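You operate a simulated robot arm through the tools that you are given. There is no shell and no other tool.

You run a simulated robot arm. Do the job below in one go: nothing can be reset, and whatever is moved stays where it is left.

JOB
Put things in order on the vice end of the cart top. At the end: one of the orange block fuses from the vice end of the cart top is on top of the brown carton; the gold yellow-tipped plug stands on top of the large black coupling; the white brush stands on top of the silver tee; the red brush stands on top of the silver short taped nipple; whatever was shut is shut again. Leave all else as you found it, and nothing knocked over. Set down upright: orange block fuse.

Only the result counts: the job must be done as asked and must still hold three seconds after the hand-in. Knocking over, shifting, dropping, spilling or breaking anything else fails it.

ROBOT AND FRAMES
A 7-joint arm with a two-finger parallel gripper, fixed in place. Base frame: the origin is at the foot of the arm, x ahead of it, y to its left, z up; the work surface is at about z = 0.92. Readings come in m, rad, newtons and seconds.
With the tool pointing down near the work surface it reaches from about 0.1 to 0.64 m from the base axis. Its first joint turns from -1.152 to 1.152 rad. Payload 1.57 kg.
The TCP is the grasp point between the finger pads, 0.03 m short of the fingertips. In the tool frame z runs along the fingers and y along their closing line. The gripper opens to 0.08 m. The fingers are 0.017 m wide and 0.012 m thick; the gripper's body (0.04 by 0.082 m) begins 0.08 m behind the TCP.
Orientation is told as [roll, pitch, yaw] about the base's x, y, z axes, in that order, counted from this pose: with the fingers straight down and closing along the base's y, the tool's x points along the base's -x, its y along +y and its z along -z.

CONTROLS
- The arm moves only by the tool nudge_tool. Its argument "increments" is a list of rows, each an object (a shift or turn left out is 0, a gripper value left out holds the last) with "linear": the shift along the base's x, y, z in units of 50 mm (1.0 is 50 mm), a list of three; "dr": the turn, a rotation vector about the base's x, y, z in units of 6 degrees (1.0 is 6 degrees), a list of three; "claw": the finger opening in m, from 0 to 0.08. In form: [{"linear": [dx, dy, dz], "dr": [ax, ay, az], "claw": claw}, ...]. A call has 1 to 20 rows; each row shifts and turns the commanded pose from where the row before left it. A call with a number of a shift or a turn outside -1 to 1 is refused whole. A row lasts 0.2 s, in which the tool goes at most 0.05 m and 0.15 rad; a call with a longer step from one row to the next is refused whole, and so is a gripper value outside its range. Where a pose cannot be reached the arm comes as near as it can. A force on the tool above 40 N (or 10 N above the force at the start of the call, whichever is more), or a blocked arm, ends the call early, and 0.2 s more pass. Each finger travels about 0.072 m/s and halts on what it meets, pressing with about 21 N; the grip force reading is that of the motor and also rises with nothing between the fingers. The clock runs only during rows and for 0.2 s after the last one: add rows that do not move to give the fingers time. The reply holds the time, the measured pose of the TCP, the force on the tool along the base axes, the opening and the grip force, in the units named above and with some noise, with the torque about the TCP (base axes, N m) and any sound that the robot's microphone picked up, and new pictures: "pictures" is both (left out), scene, wrist or none.
- Cameras (640 x 400 px; columns grow to the right, rows downward): "scene" is fixed at [0.0544, 0.427, 1.4376]; the picture's right is [-0.79, -0.61, 0.00], its down [-0.28, 0.35, -0.89] and it looks along [0.55, -0.70, -0.45] (base axes); focal length 363 px, centre (320, 200). "wrist" rides on the gripper at [0.072, -0.007, -0.122] in the tool frame; the picture's right is [0.09, 1.00, 0.00], its down [-0.84, 0.08, -0.54] and it looks along [-0.54, 0.05, 0.84] (tool axes); focal length 238 px, centre (320, 200). There is no depth. A picture from a camera that has moved, and an enlarged one, comes with that camera's place and axes in the base frame and with its lens.
- inspect(camera, box): a new picture of the part [left, top, right, bottom] of that camera's present view, enlarged. It takes no simulated time.
- close_job(): hands the job in; it is judged then, once.

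Nothing tells you positions but the pictures and the camera data. Unless the task says otherwise, let go and move clear before handing in.

The tools are called as name(argument=value, ...) on one line, values as JSON. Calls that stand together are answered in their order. nudge_tool: Moves the arm, as the interface text tells. Its arguments: {"type":"object","properties":{"increments":{"type":"array"},"pictures":{"type":"string","enum":["both","scene","wrist","none"]}},"required":["increments"]} The other tools are called the same way: inspect (camera, box) takes an enlarged picture of a part of a camera's view; close_job () hands the job in.

At the start:

```text
t: 0.0
ee_pos: [0.3692, -0.1196, 1.1778]
ee_rot: [0.001, 0.001, -0.002]
force: [-0.3, 0.2, 0.5]
ft_torque: [0.02, 0.01, -0.03]
gripper_width: 0.0801
gripper_force: 0.0
```

scene: 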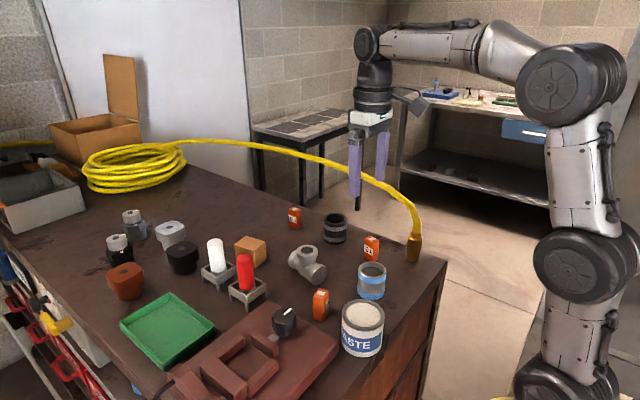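
wrist: 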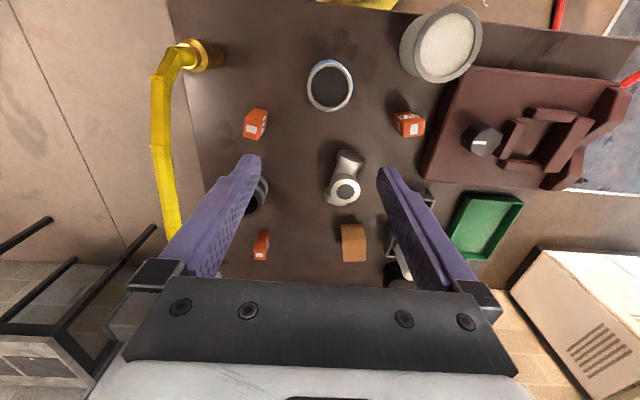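

I see a cart top with fuses, a brown carton, brushes in holders, a tee, couplings and a hose with a gold end. I'll look closer before moving.

inspect(camera="scene", box=[80, 180, 280, 305])

inspect(camera="scene", box=[220, 190, 440, 328])

inspect(camera="wrist", box=[160, 0, 640, 300])

inspect(camera="scene", box=[110, 270, 430, 400])

inspect(camera="scene", box=[0, 50, 240, 250])

```text
3.20 times, centred on (180, 242) of scene
camera zoom: at [0.0544, 0.427, 1.4376], right [-0.79, -0.61, 0.0], down [-0.28, 0.35, -0.89], along [0.55, -0.7, -0.45], focal length 1162 px, centre (768, 64)
```

zoom: 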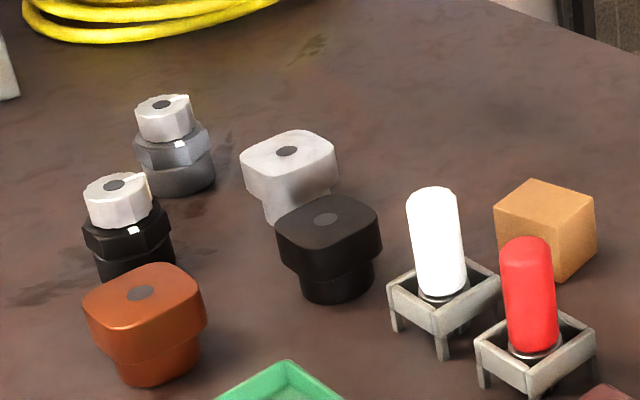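

```text
2.90 times, centred on (330, 259) of scene
camera zoom: at [0.0544, 0.427, 1.4376], right [-0.79, -0.61, 0.0], down [-0.28, 0.35, -0.89], along [0.55, -0.7, -0.45], focal length 1052 px, centre (291, 29)
```

zoom: 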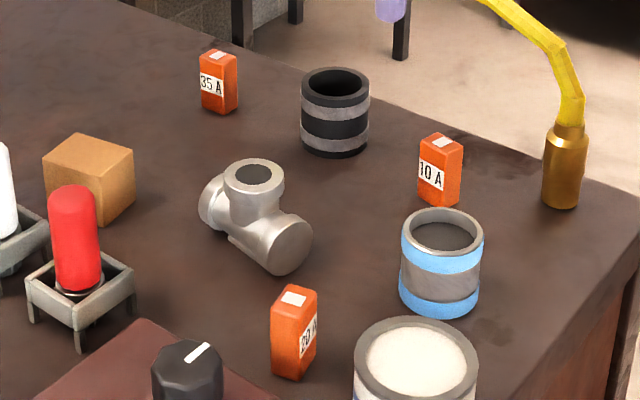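

```text
1.33 times, centred on (400, 150) of wrist
camera zoom: at [0.2982, -0.1262, 1.2992], right [-0.09, 1.0, 0.0], down [0.84, 0.08, 0.54], along [0.54, 0.05, -0.84], focal length 318 px, centre (213, 267)
```

zoom: 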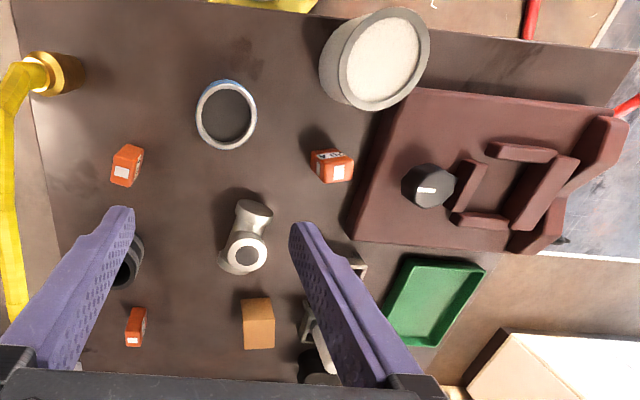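

```text
2.00 times, centred on (270, 335) of scene
camera zoom: at [0.0544, 0.427, 1.4376], right [-0.79, -0.61, 0.0], down [-0.28, 0.35, -0.89], along [0.55, -0.7, -0.45], focal length 726 px, centre (420, -70)
```

zoom: 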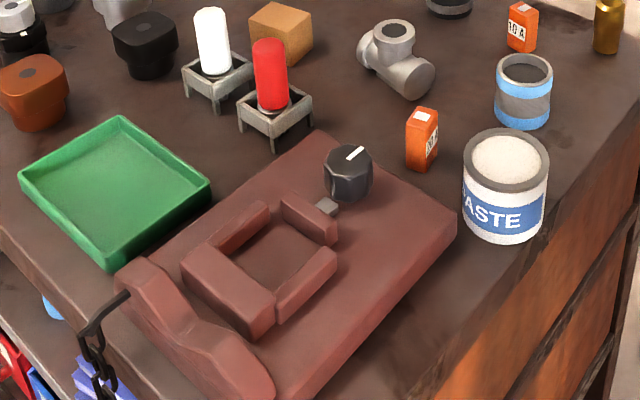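

```text
2.00 times, centred on (120, 150) of scene
camera zoom: at [0.0544, 0.427, 1.4376], right [-0.79, -0.61, 0.0], down [-0.28, 0.35, -0.89], along [0.55, -0.7, -0.45], focal length 726 px, centre (720, 300)
```

zoom: 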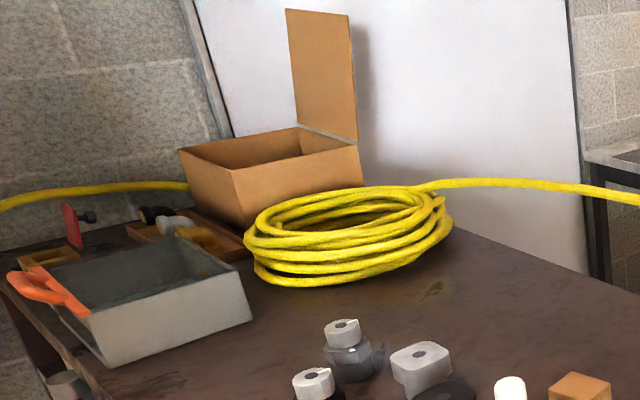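

The reachable items lie between the carton (about 0.63, -0.03) and the blue-taped silver nipple (about 0.34, -0.11). I can't yet see the gold yellow-tipped plug, so I'll move high over the vice with the wrist camera and search.

nudge_tool(increments=[{"linear": [0, 1, 0]}, {"linear": [0, 1, 0]}, {"linear": [0, 1, 0]}, {"linear": [0, 1, 0]}, {"linear": [0, 0.5, 0.5]}, {}])

```text
t: 1.4
ee_pos: [0.3691, 0.1068, 1.2034]
ee_rot: [0.0, -0.001, -0.001]
force: [-0.3, 0.2, 0.2]
ft_torque: [0.01, -0.02, 0.02]
gripper_width: 0.0803
gripper_force: 0.1
camera wrist: at [0.2982, 0.1006, 1.3236], right [-0.09, 1.0, 0.0], down [0.84, 0.08, 0.54], along [0.54, 0.05, -0.84], focal length 238 px, centre (320, 200)
```

scene: 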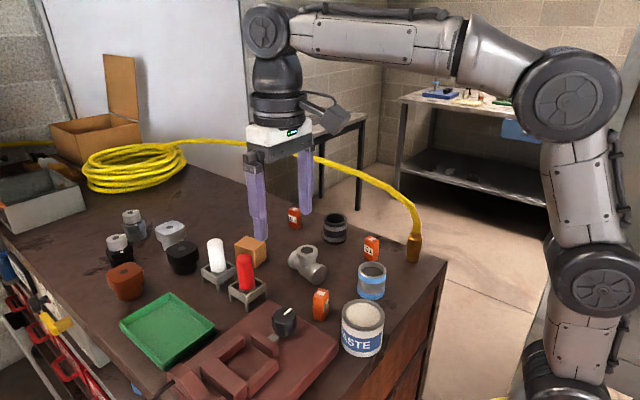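
wrist: 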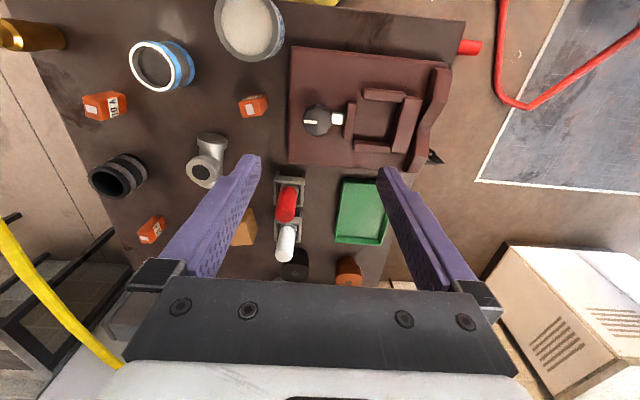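

inspect(camera="wrist", box=[260, 20, 480, 190])

inspect(camera="wrist", box=[60, 0, 260, 250])

inspect(camera="scene", box=[160, 280, 350, 400])

inspect(camera="scene", box=[0, 230, 140, 400])

```text
2.35 times, centred on (370, 105) of wrist
camera zoom: at [0.2982, 0.1006, 1.3236], right [-0.09, 1.0, 0.0], down [0.84, 0.08, 0.54], along [0.54, 0.05, -0.84], focal length 561 px, centre (202, 424)
```

zoom: 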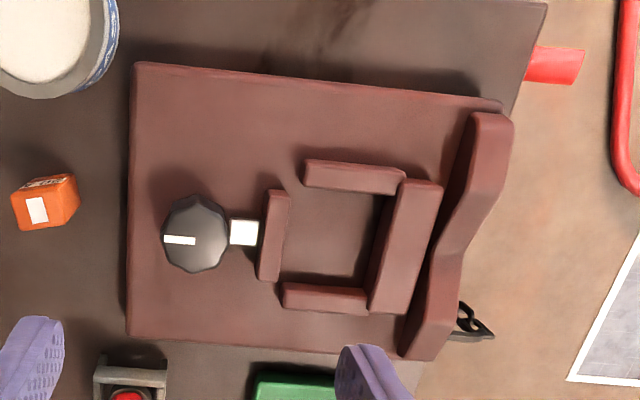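

```text
1.60 times, centred on (160, 125) of wrist
camera zoom: at [0.2982, 0.1006, 1.3236], right [-0.09, 1.0, 0.0], down [0.84, 0.08, 0.54], along [0.54, 0.05, -0.84], focal length 381 px, centre (576, 320)
```

zoom: 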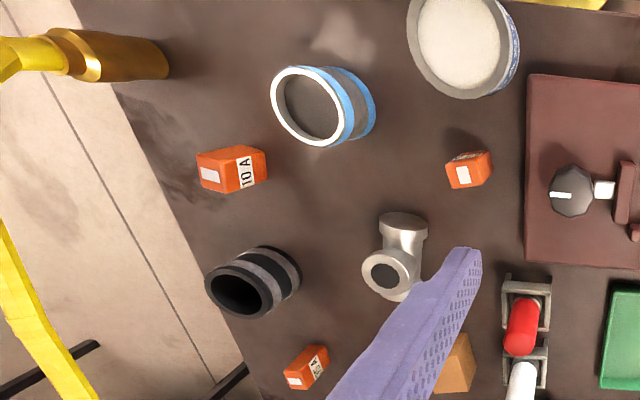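

```text
3.33 times, centred on (255, 340) of scene
camera zoom: at [0.0544, 0.427, 1.4376], right [-0.79, -0.61, 0.0], down [-0.28, 0.35, -0.89], along [0.55, -0.7, -0.45], focal length 1210 px, centre (537, -267)
```

zoom: 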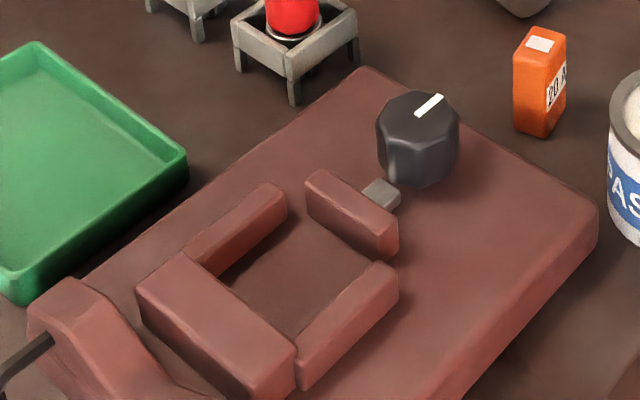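

```text
2.35 times, centred on (70, 315) of scene
camera zoom: at [0.0544, 0.427, 1.4376], right [-0.79, -0.61, 0.0], down [-0.28, 0.35, -0.89], along [0.55, -0.7, -0.45], focal length 854 px, centre (908, -71)
```

zoom: 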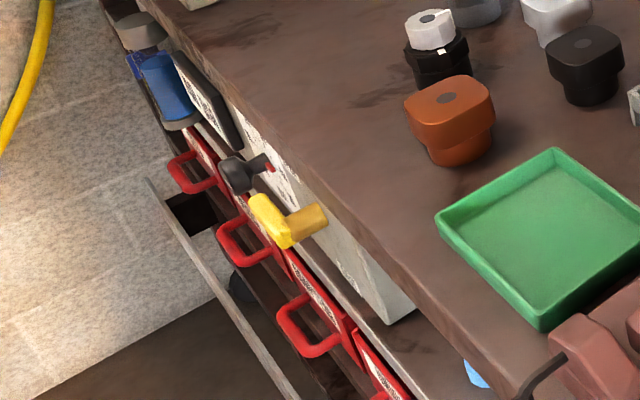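

The vice pocket is empty and I still see no loose gold plug. There is a gold fitting with a yellow end at about (0.32, -0.27), so I'll move closer to look at it, and also check inside the open nipples.

nudge_tool(increments=[{"linear": [-0.5, -0.8, 0]}, {"linear": [-0.5, -0.8, 0]}, {"linear": [-0.5, -0.8, 0]}, {"linear": [-0.5, -0.8, 0]}, {"linear": [-0.5, -0.8, 0]}, {}])

```text
t: 2.8
ee_pos: [0.2447, -0.095, 1.2028]
ee_rot: [-0.001, -0.001, 0.0]
force: [-0.7, 0.1, -0.3]
ft_torque: [0.02, -0.04, 0.0]
gripper_width: 0.0802
gripper_force: 0.2
camera wrist: at [0.1729, -0.102, 1.3238], right [-0.09, 1.0, 0.0], down [0.84, 0.08, 0.54], along [0.54, 0.05, -0.84], focal length 238 px, centre (320, 200)
```

scene: 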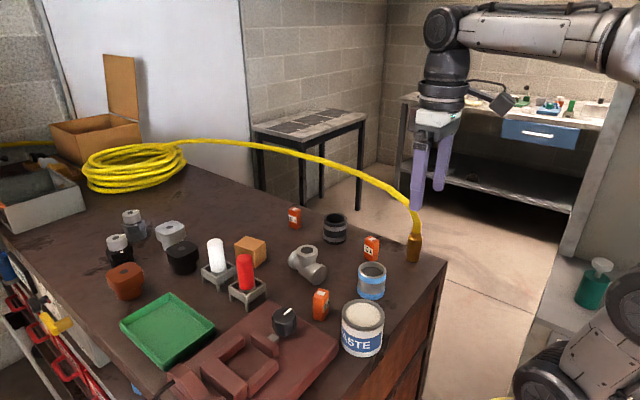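
wrist: 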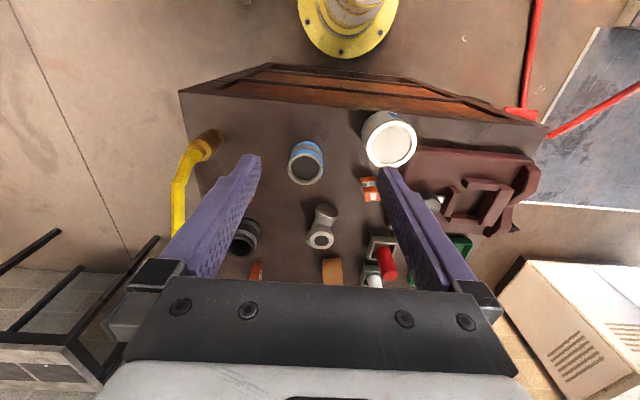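

inspect(camera="wrist", box=[160, 50, 350, 280])

inspect(camera="wrist", box=[170, 110, 270, 200])

inspect(camera="scene", box=[320, 170, 460, 320])

inspect(camera="wrist", box=[340, 90, 560, 300])

inspect(camera="scene", box=[390, 60, 640, 320])

```text
1.74 times, centred on (255, 165) of wrist
camera zoom: at [0.1729, -0.102, 1.3238], right [-0.09, 1.0, 0.0], down [0.84, 0.08, 0.54], along [0.54, 0.05, -0.84], focal length 414 px, centre (433, 261)
```

zoom: 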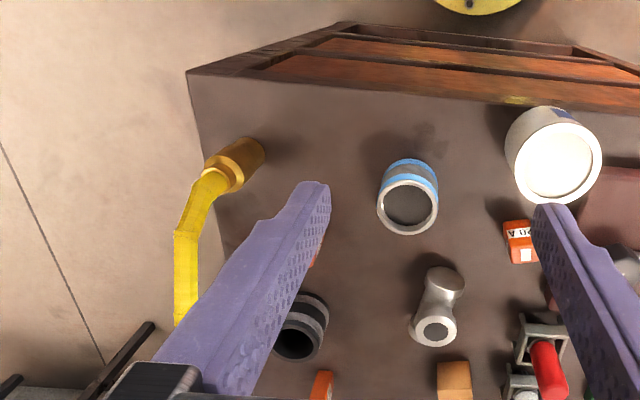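

```text
4.44 times, centred on (220, 155) of wrist
camera zoom: at [0.1729, -0.102, 1.3238], right [-0.09, 1.0, 0.0], down [0.84, 0.08, 0.54], along [0.54, 0.05, -0.84], focal length 1059 px, centre (764, 400)
```

zoom: 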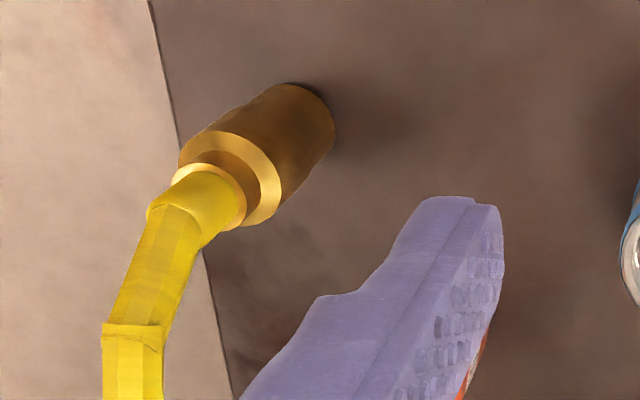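

```text
2.67 times, centred on (390, 245) of scene
camera zoom: at [0.0544, 0.427, 1.4376], right [-0.79, -0.61, 0.0], down [-0.28, 0.35, -0.89], along [0.55, -0.7, -0.45], focal length 968 px, centre (133, 80)
```

zoom: 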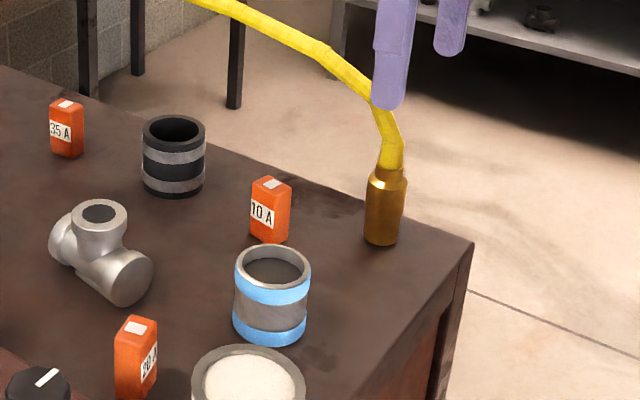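

```text
1.90 times, centred on (450, 195) of wrist
camera zoom: at [0.1729, -0.102, 1.3238], right [-0.09, 1.0, 0.0], down [0.84, 0.08, 0.54], along [0.54, 0.05, -0.84], focal length 454 px, centre (72, 210)
```

zoom: 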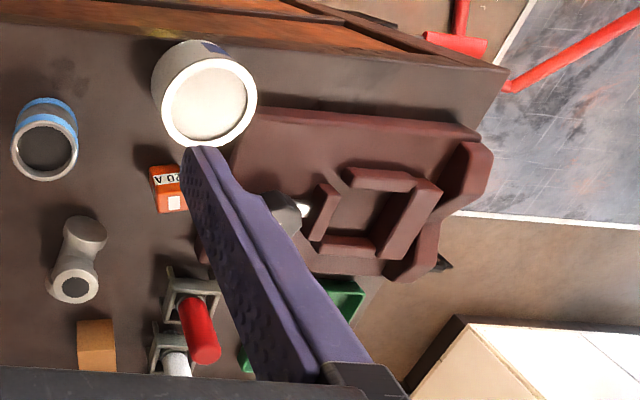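

```text
1.54 times, centred on (515, 190) of scene
camera zoom: at [0.0544, 0.427, 1.4376], right [-0.79, -0.61, 0.0], down [-0.28, 0.35, -0.89], along [0.55, -0.7, -0.45], focal length 559 px, centre (20, 215)
```

zoom: 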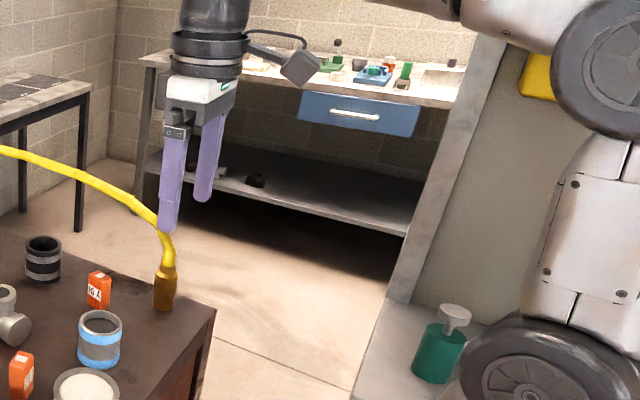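

The gold hose fitting stands at the near right corner of the table. Next I'll look closely at the vice, its knob and its bolt.

nudge_tool(increments=[{"linear": [0.1, 0.95, 0]}, {"linear": [0.1, 0.95, 0]}, {"linear": [0.1, 0.95, 0]}, {"linear": [0.1, 0.95, 0]}, {"linear": [0.1, 0.9, -0.2]}, {"linear": [0.1, 0.8, -0.5]}, {"linear": [0, 0, -0.9]}, {}])

inspect(camera="wrist", box=[220, 60, 420, 200])

```text
t: 4.6
ee_pos: [0.2737, 0.1806, 1.1213]
ee_rot: [-0.001, 0.0, -0.001]
force: [-0.3, -0.2, -0.5]
ft_torque: [-0.02, 0.0, 0.0]
gripper_width: 0.0802
gripper_force: 0.0
camera wrist: at [0.2032, 0.1735, 1.243], right [-0.09, 1.0, 0.0], down [0.84, 0.08, 0.54], along [0.54, 0.05, -0.84], focal length 238 px, centre (320, 200)
```

scene: 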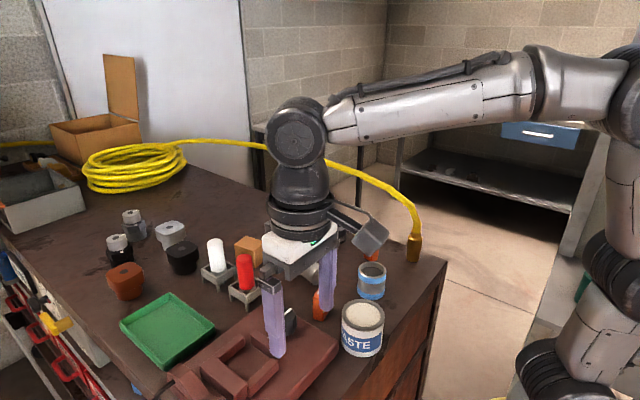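
wrist: 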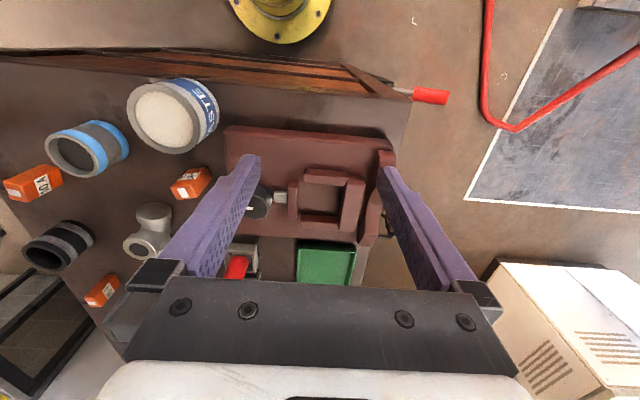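

```text
2.86 times, centred on (320, 130) of wrist
camera zoom: at [0.2032, 0.1735, 1.243], right [-0.09, 1.0, 0.0], down [0.84, 0.08, 0.54], along [0.54, 0.05, -0.84], focal length 681 px, centre (320, 400)
```

zoom: 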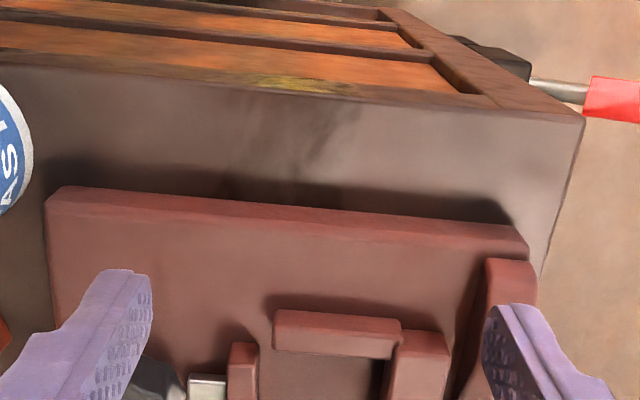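

nudge_tool(increments=[{"linear": [0.8, 0, 0]}, {"linear": [0.2, 0, -0.6]}, {"linear": [0, 0, -0.6]}, {}], pictures="wrist")

inspect(camera="wrist", box=[200, 80, 440, 280])

```text
t: 5.6
ee_pos: [0.3256, 0.181, 1.063]
ee_rot: [0.0, 0.0, -0.001]
force: [-0.2, 0.3, 0.5]
ft_torque: [-0.02, 0.04, 0.01]
gripper_width: 0.0799
gripper_force: 0.1
camera wrist: at [0.2537, 0.1732, 1.184], right [-0.09, 1.0, 0.0], down [0.84, 0.08, 0.54], along [0.54, 0.05, -0.84], focal length 238 px, centre (320, 200)
```

wrist: 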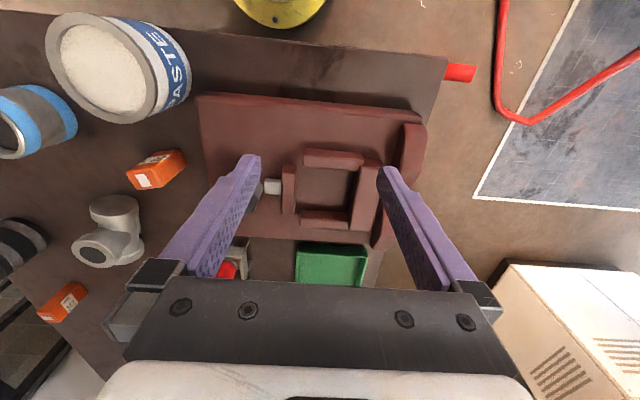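

```text
2.00 times, centred on (320, 180) of wrist
camera zoom: at [0.2537, 0.1732, 1.184], right [-0.09, 1.0, 0.0], down [0.84, 0.08, 0.54], along [0.54, 0.05, -0.84], focal length 477 px, centre (320, 240)
```

zoom: 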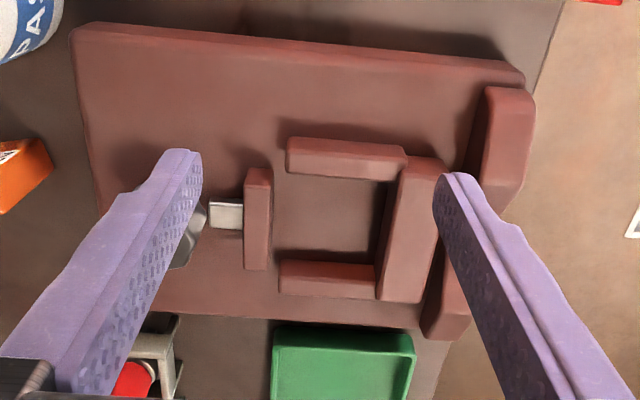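

nudge_tool(increments=[{"linear": [0.1, -0.8, 0.3]}, {"linear": [0, -0.5, 0]}, {}], pictures="wrist")

inspect(camera="wrist", box=[240, 80, 440, 240])

```text
t: 6.4
ee_pos: [0.3303, 0.1148, 1.0789]
ee_rot: [0.001, -0.001, 0.001]
force: [0.1, 0.2, 0.0]
ft_torque: [0.02, 0.01, 0.01]
gripper_width: 0.0796
gripper_force: 0.0
camera wrist: at [0.2588, 0.108, 1.1994], right [-0.09, 1.0, 0.0], down [0.84, 0.08, 0.54], along [0.54, 0.05, -0.84], focal length 238 px, centre (320, 200)
```

wrist: 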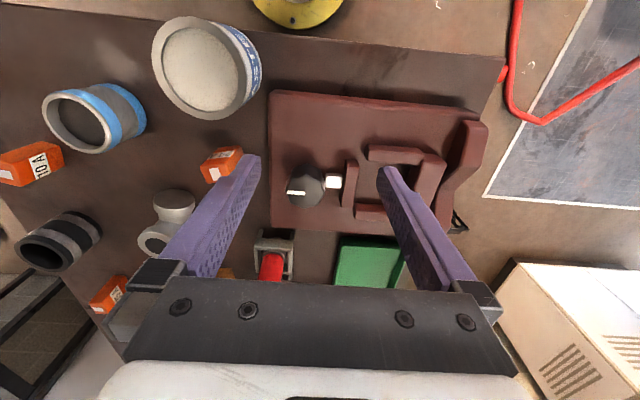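

```text
2.50 times, centred on (340, 160) of wrist
camera zoom: at [0.2588, 0.108, 1.1994], right [-0.09, 1.0, 0.0], down [0.84, 0.08, 0.54], along [0.54, 0.05, -0.84], focal length 596 px, centre (270, 300)
```

zoom: 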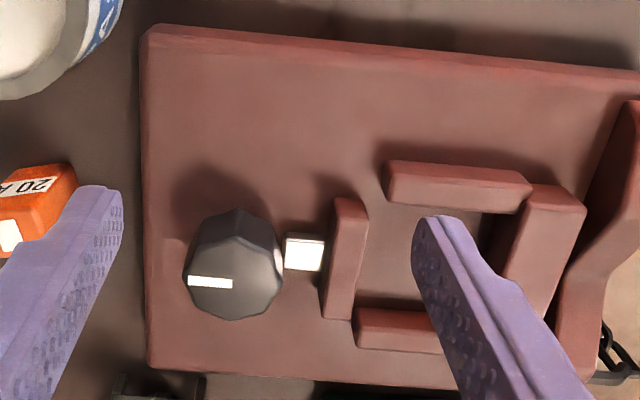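

nudge_tool(increments=[{"linear": [0, 0.8, 0]}, {"linear": [0.3, 0.4, -0.4]}, {"linear": [0, 0, -0.4]}, {}], pictures="wrist")

inspect(camera="wrist", box=[250, 110, 410, 220])

inspect(camera="scene", box=[190, 290, 310, 400])

```text
t: 7.4
ee_pos: [0.3443, 0.1761, 1.0367]
ee_rot: [0.0, 0.0, 0.0]
force: [-0.4, -0.2, -0.1]
ft_torque: [0.01, -0.02, 0.0]
gripper_width: 0.0801
gripper_force: 0.0
camera wrist: at [0.2734, 0.1691, 1.1583], right [-0.09, 1.0, 0.0], down [0.84, 0.08, 0.54], along [0.54, 0.05, -0.84], focal length 238 px, centre (320, 200)
```

wrist: 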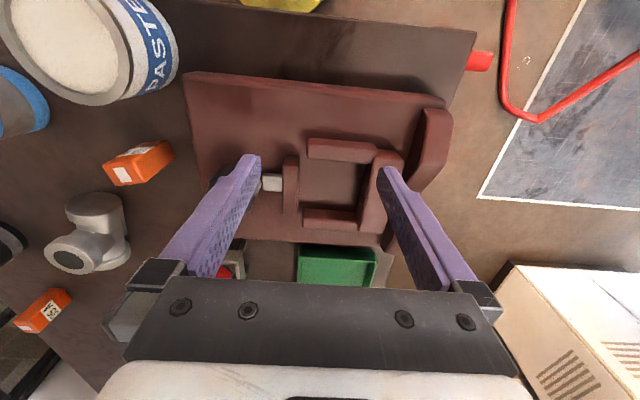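

```text
3.64 times, centred on (330, 165) of wrist
camera zoom: at [0.2734, 0.1691, 1.1583], right [-0.09, 1.0, 0.0], down [0.84, 0.08, 0.54], along [0.54, 0.05, -0.84], focal length 867 px, centre (284, 327)
```

zoom: 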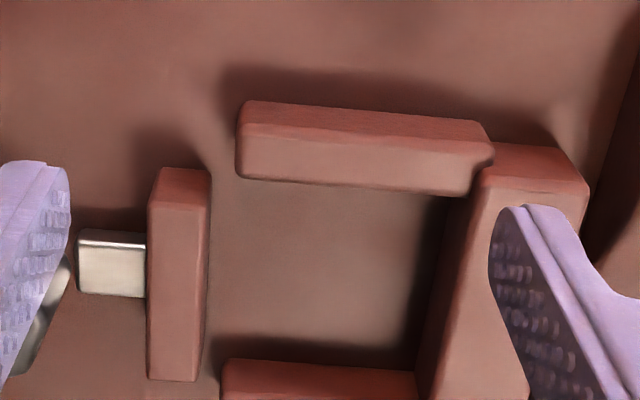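

```text
3.64 times, centred on (250, 345) of scene
camera zoom: at [0.0544, 0.427, 1.4376], right [-0.79, -0.61, 0.0], down [-0.28, 0.35, -0.89], along [0.55, -0.7, -0.45], focal length 1320 px, centre (574, -327)
```

zoom: 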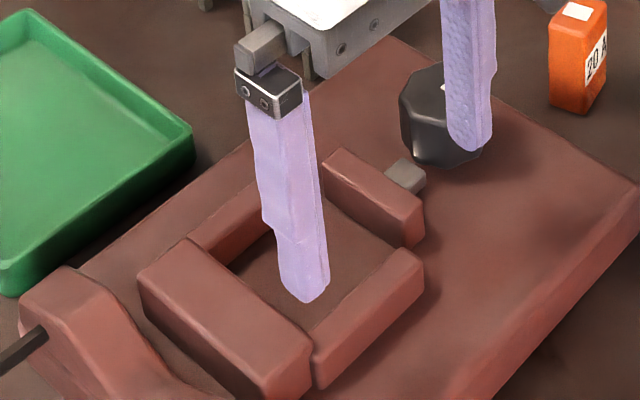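

The vice looks like empty jaws with a dial knob, with nothing hidden on top. Next I'll look straight down into the nipple and coupling bores, staying above the hose.

nudge_tool(increments=[{"linear": [0, 0, 1]}, {"linear": [0, 0, 1]}, {"linear": [0.3, -0.9, 0]}, {"linear": [0.3, -0.9, 0]}, {"linear": [0.3, -0.9, 0]}, {"linear": [0.3, -0.9, 0]}, {"linear": [0.2, -0.9, 0]}, {"linear": [0, -0.9, 0]}, {}], pictures="wrist")

inspect(camera="wrist", box=[250, 0, 410, 120])

inspect(camera="wrist", box=[200, 100, 440, 280])

```text
t: 9.4
ee_pos: [0.415, -0.0952, 1.137]
ee_rot: [-0.001, 0.001, -0.001]
force: [-0.3, -0.5, -0.4]
ft_torque: [-0.03, 0.0, 0.0]
gripper_width: 0.0802
gripper_force: 0.1
camera wrist: at [0.3434, -0.1023, 1.258], right [-0.09, 1.0, 0.0], down [0.84, 0.08, 0.54], along [0.54, 0.05, -0.84], focal length 238 px, centre (320, 200)
```

wrist: 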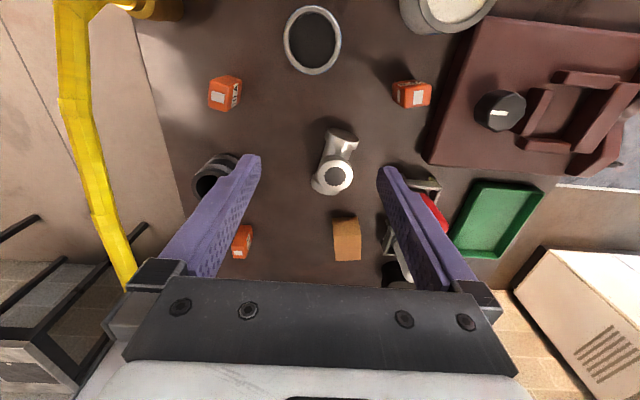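

```text
3.33 times, centred on (330, 60) of wrist
camera zoom: at [0.3434, -0.1023, 1.258], right [-0.09, 1.0, 0.0], down [0.84, 0.08, 0.54], along [0.54, 0.05, -0.84], focal length 794 px, centre (287, 667)
```

zoom: 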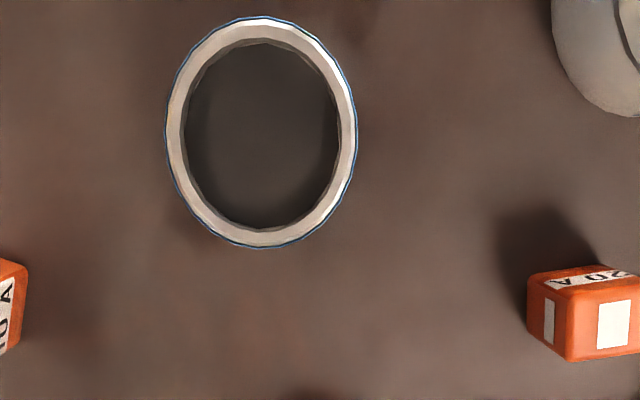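

```text
2.22 times, centred on (320, 190) of wrist
camera zoom: at [0.3434, -0.1023, 1.258], right [-0.09, 1.0, 0.0], down [0.84, 0.08, 0.54], along [0.54, 0.05, -0.84], focal length 530 px, centre (320, 222)
```

zoom: 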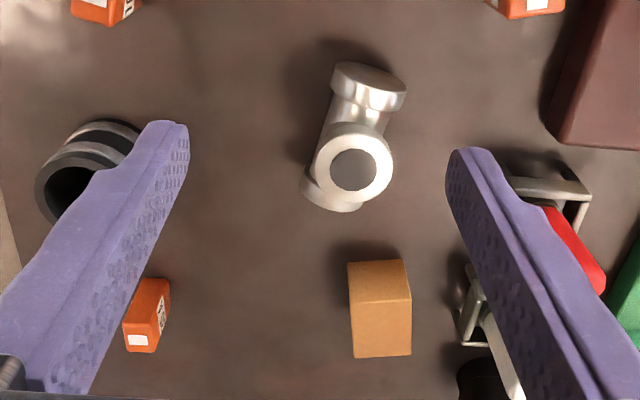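

nudge_tool(increments=[{"linear": [0, 0, 1]}, {"linear": [0, 0, 1]}, {"linear": [0.7, -0.6, 0]}, {"linear": [0.7, -0.6, 0]}, {"linear": [0.7, -0.6, 0]}, {"linear": [0.6, -0.6, 0]}, {}], pictures="both")

inspect(camera="wrist", box=[230, 0, 410, 135])

inspect(camera="scene", box=[340, 240, 440, 310])

inspect(camera="scene", box=[290, 190, 390, 260])

inspect(camera="scene", box=[190, 225, 290, 310])

```text
t: 11.0
ee_pos: [0.4948, -0.1899, 1.1958]
ee_rot: [0.001, 0.0, 0.0]
force: [0.0, -0.2, 0.1]
ft_torque: [0.0, 0.03, -0.01]
gripper_width: 0.0799
gripper_force: 0.1
out of reach, approached as far as the arm can: row 4, 5, 6
camera wrist: at [0.4223, -0.1966, 1.3167], right [-0.09, 1.0, 0.0], down [0.84, 0.08, 0.54], along [0.54, 0.05, -0.84], focal length 238 px, centre (320, 200)
```

scene: 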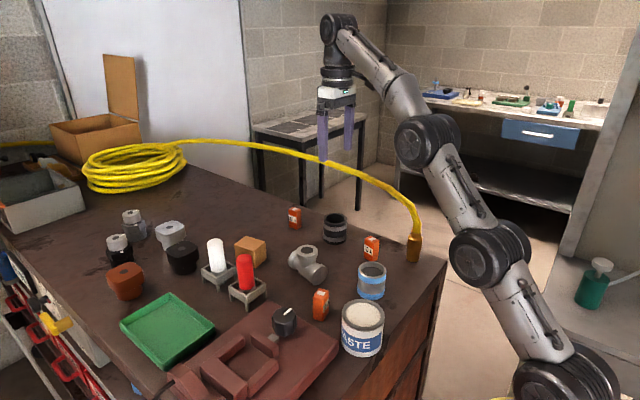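
wrist: 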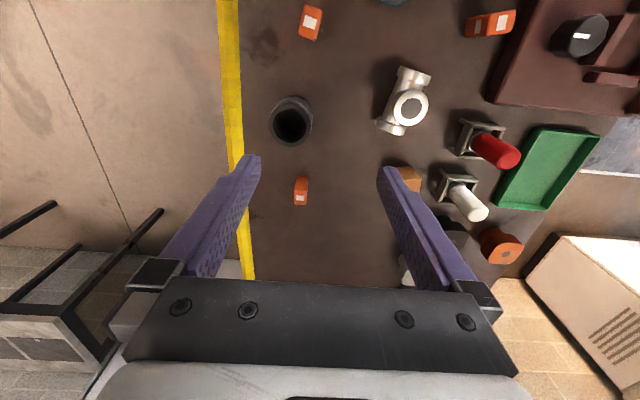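

```text
2.96 times, centred on (320, 68) of wrist
camera zoom: at [0.4223, -0.1966, 1.3167], right [-0.09, 1.0, 0.0], down [0.84, 0.08, 0.54], along [0.54, 0.05, -0.84], focal length 706 px, centre (320, 593)
```

zoom: 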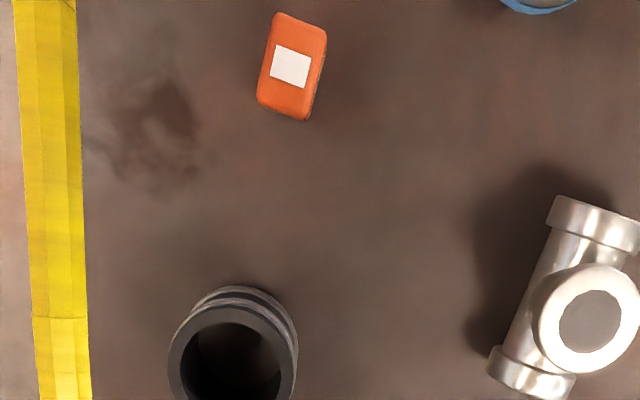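

```text
5.71 times, centred on (390, 275) of scene
camera zoom: at [0.0545, 0.427, 1.4376], right [-0.79, -0.61, 0.0], down [-0.28, 0.35, -0.89], along [0.55, -0.7, -0.45], focal length 2075 px, centre (-80, -229)
```

zoom: 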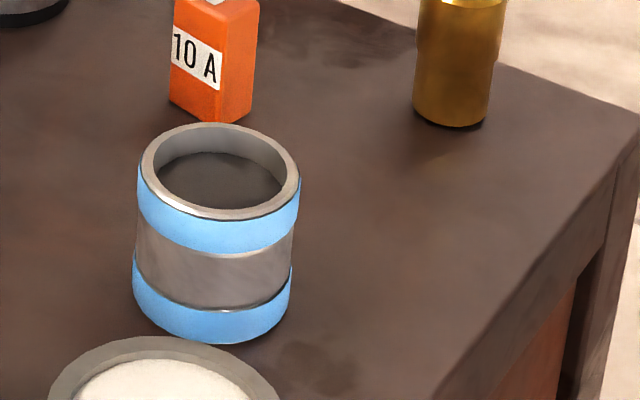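

```text
5.71 times, centred on (340, 225) of scene
camera zoom: at [0.0545, 0.427, 1.4376], right [-0.79, -0.61, 0.0], down [-0.28, 0.35, -0.89], along [0.55, -0.7, -0.45], focal length 2075 px, centre (206, 57)
```

zoom: 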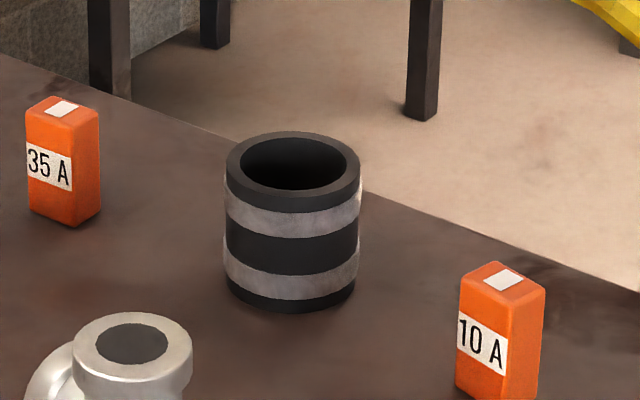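

```text
4.71 times, centred on (240, 268) of scene
camera zoom: at [0.0545, 0.427, 1.4376], right [-0.79, -0.61, 0.0], down [-0.28, 0.35, -0.89], along [0.55, -0.7, -0.45], focal length 1709 px, centre (696, -118)
```

zoom: 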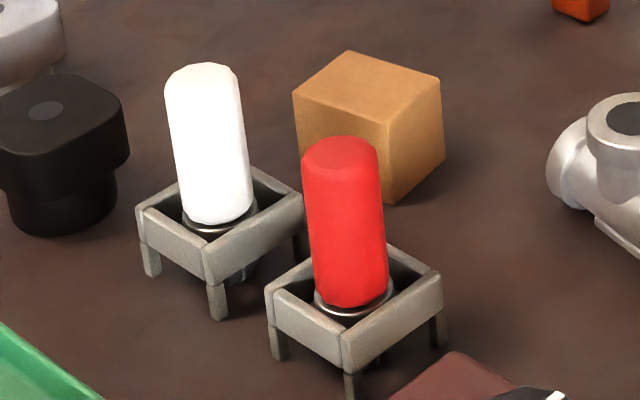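

The silver nipple has a shallow floor and the black coupling is a deep sleeve. I still haven't found a separate gold plug, so I'll look at the left corner of the cart, where there's a red rod, and at its end face.

nudge_tool(increments=[{"linear": [-0.9, 0.4, 0]}, {"linear": [-0.8, 0.5, 0]}, {"linear": [-0.7, 0.7, 0]}, {"linear": [-0.6, 0.8, 0]}, {"linear": [-0.6, 0.8, 0]}, {"linear": [-0.6, 0.8, 0]}, {"linear": [-0.6, 0.8, 0]}, {"linear": [-0.4, 0.9, 0]}, {"linear": [-0.2, 0.9, 0]}, {"linear": [0, 0.9, 0]}, {"linear": [0, 0.9, 0]}, {}], pictures="both")

inspect(camera="wrist", box=[200, 0, 520, 200])

```text
t: 13.6
ee_pos: [0.2233, 0.2295, 1.1965]
ee_rot: [-0.001, -0.001, -0.001]
force: [0.0, -0.6, -0.5]
ft_torque: [-0.02, 0.01, -0.03]
gripper_width: 0.0802
gripper_force: 0.1
camera wrist: at [0.152, 0.2235, 1.3169], right [-0.09, 1.0, 0.0], down [0.84, 0.08, 0.54], along [0.54, 0.05, -0.84], focal length 238 px, centre (320, 200)
```

scene: 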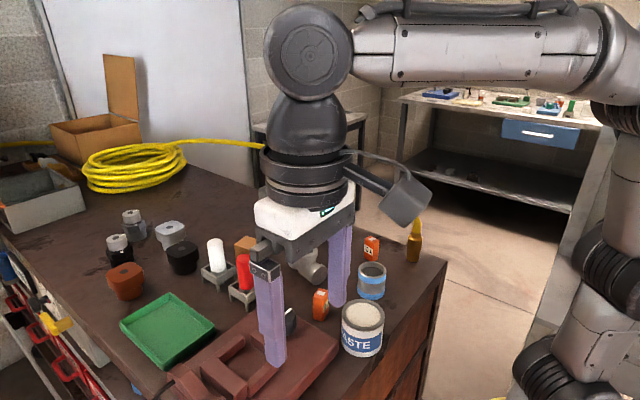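
wrist: 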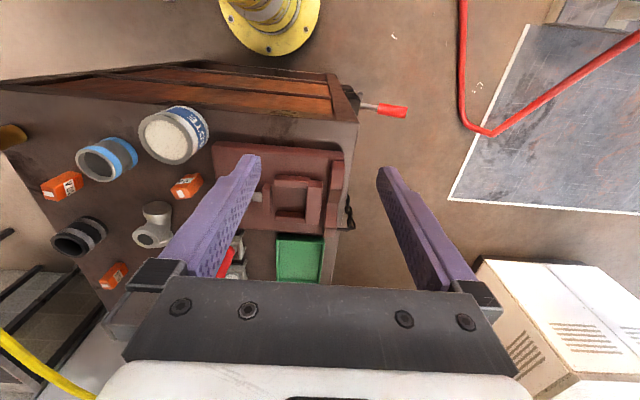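

```text
2.00 times, centred on (360, 100) of wrist
camera zoom: at [0.152, 0.2235, 1.3169], right [-0.09, 1.0, 0.0], down [0.84, 0.08, 0.54], along [0.54, 0.05, -0.84], focal length 477 px, centre (240, 400)
```

zoom: 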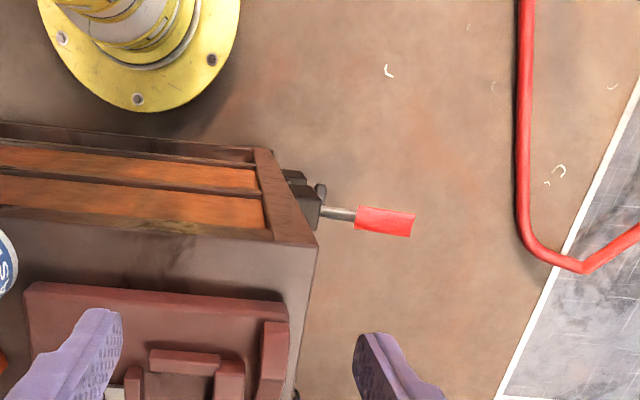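

inspect(camera="scene", box=[330, 130, 450, 280])

inspect(camera="scene", box=[395, 200, 435, 270])

inspect(camera="wrist", box=[0, 80, 240, 300])

```text
2.67 times, centred on (390, 205) of scene
camera zoom: at [0.0544, 0.4271, 1.4376], right [-0.79, -0.61, 0.0], down [-0.28, 0.35, -0.89], along [0.55, -0.7, -0.45], focal length 968 px, centre (133, 187)
```

zoom: 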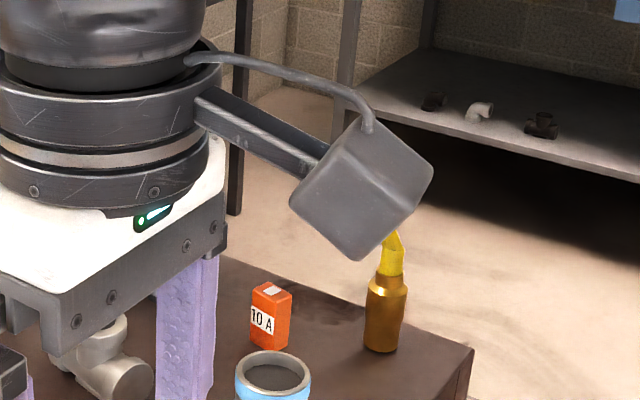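

```text
5.71 times, centred on (415, 235) of scene
camera zoom: at [0.0544, 0.4271, 1.4376], right [-0.79, -0.61, 0.0], down [-0.28, 0.35, -0.89], along [0.55, -0.7, -0.45], focal length 2075 px, centre (-223, 0)
```

zoom: 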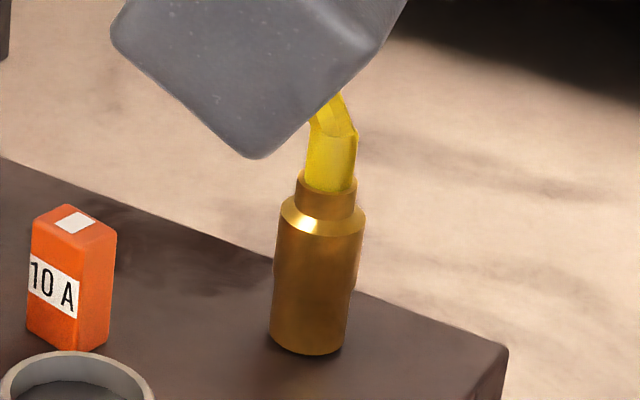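

```text
1.82 times, centred on (120, 190) of wrist
camera zoom: at [0.152, 0.2235, 1.3169], right [-0.09, 1.0, 0.0], down [0.84, 0.08, 0.54], along [0.54, 0.05, -0.84], focal length 433 px, centre (684, 218)
```

zoom: 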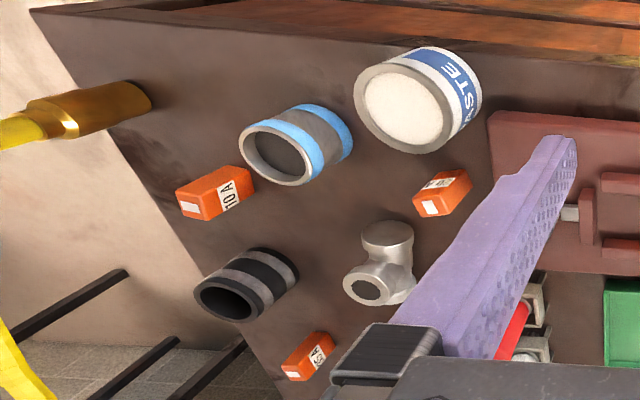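

inspect(camera="scene", box=[100, 200, 160, 240])

inspect(camera="scene", box=[100, 220, 210, 300])

inspect(camera="scene", box=[0, 140, 100, 230])

inspect(camera="scene", box=[400, 60, 640, 150])

inspect(camera="scene", box=[330, 290, 440, 400])

```text
10.00 times, centred on (130, 220) of scene
camera zoom: at [0.0544, 0.4271, 1.4376], right [-0.79, -0.61, 0.0], down [-0.28, 0.35, -0.89], along [0.55, -0.7, -0.45], focal length 3631 px, centre (2220, 0)
```

zoom: 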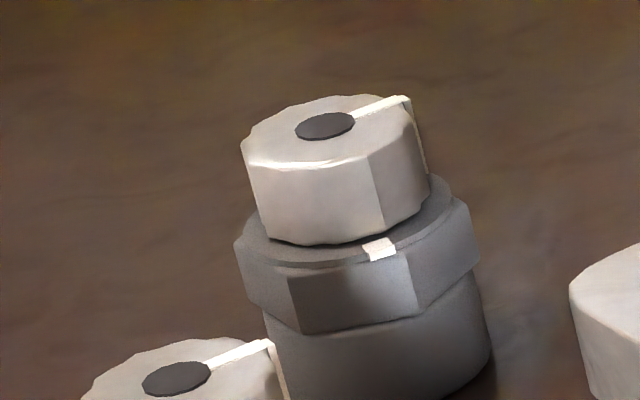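

```text
5.00 times, centred on (155, 260) of scene
camera zoom: at [0.0544, 0.4271, 1.4376], right [-0.79, -0.61, 0.0], down [-0.28, 0.35, -0.89], along [0.55, -0.7, -0.45], focal length 1815 px, centre (1145, -100)
```

zoom: 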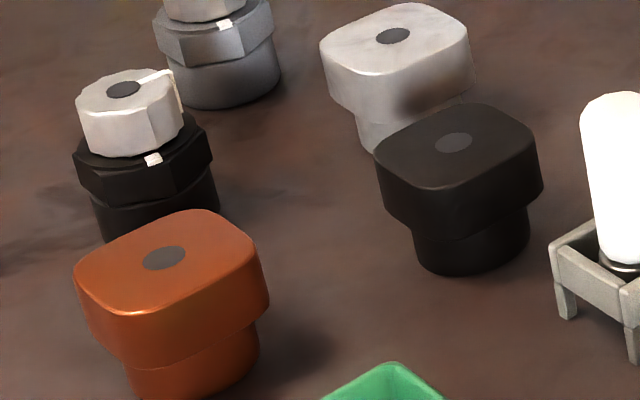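

```text
4.44 times, centred on (50, 185) of scene
camera zoom: at [0.0544, 0.4271, 1.4376], right [-0.79, -0.61, 0.0], down [-0.28, 0.35, -0.89], along [0.55, -0.7, -0.45], focal length 1614 px, centre (1520, 267)
```

zoom: 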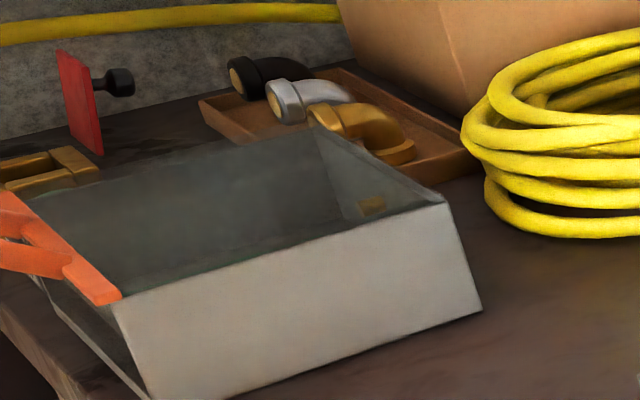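

```text
2.67 times, centred on (520, 105) of scene
camera zoom: at [0.0544, 0.4271, 1.4376], right [-0.79, -0.61, 0.0], down [-0.28, 0.35, -0.89], along [0.55, -0.7, -0.45], focal length 968 px, centre (-213, 453)
```

zoom: 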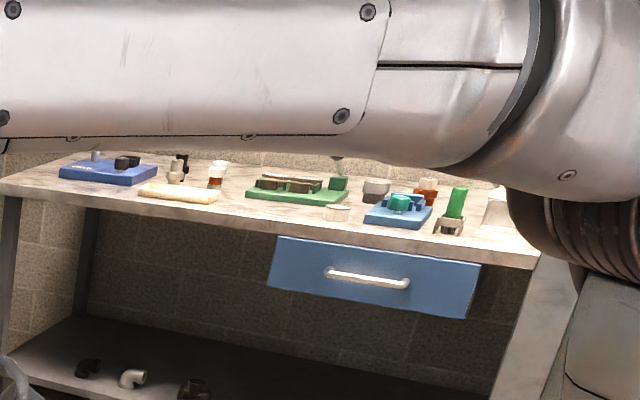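

```text
3.64 times, centred on (385, 345) of scene
camera zoom: at [0.0544, 0.4271, 1.4376], right [-0.79, -0.61, 0.0], down [-0.28, 0.35, -0.89], along [0.55, -0.7, -0.45], focal length 1320 px, centre (84, -327)
```

zoom: 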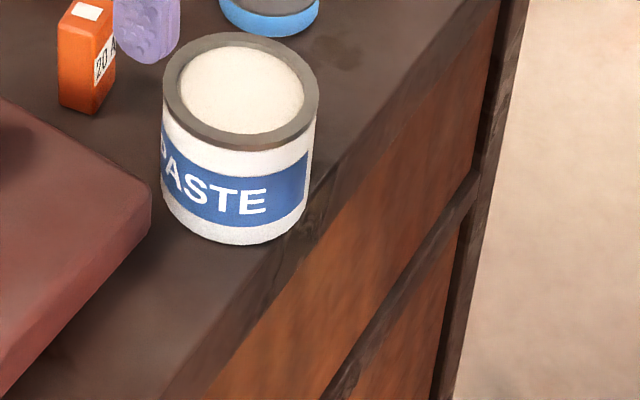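

No gold plug is visible at the left corner, and that red rod is just a cart fitting. I'll check behind the carton and the brush holders from further out before settling on the hose's gold plug.

nudge_tool(increments=[{"linear": [0.8, -0.5, 0]}, {"linear": [0.8, -0.5, 0]}, {"linear": [0.8, -0.5, 0]}, {"linear": [0.8, -0.6, 0]}, {"linear": [0.8, -0.6, -0.2]}, {"linear": [0.8, -0.6, -0.2]}, {"linear": [0.8, -0.6, -0.2]}, {"linear": [0.7, -0.5, -0.4]}, {}], pictures="both")

inspect(camera="wrist", box=[200, 0, 440, 280])

inspect(camera="scene", box=[400, 70, 620, 150])

```text
refused: row 5 steps farther than a row can; nothing moved
```

```text
1.43 times, centred on (320, 140) of wrist
camera zoom: at [0.152, 0.2235, 1.3169], right [-0.09, 1.0, 0.0], down [0.84, 0.08, 0.54], along [0.54, 0.05, -0.84], focal length 340 px, centre (320, 286)
```

zoom: 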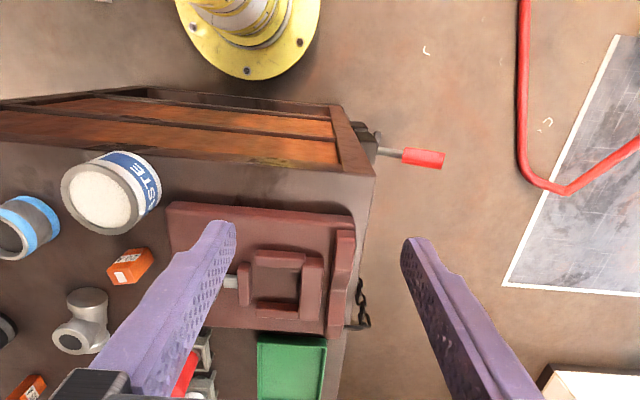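

```text
2.91 times, centred on (510, 110) of scene
camera zoom: at [0.0544, 0.4271, 1.4376], right [-0.79, -0.61, 0.0], down [-0.28, 0.35, -0.89], along [0.55, -0.7, -0.45], focal length 1056 px, centre (-233, 462)
```

zoom: 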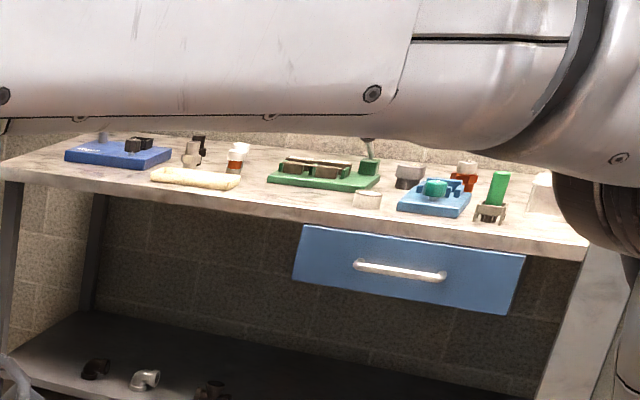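

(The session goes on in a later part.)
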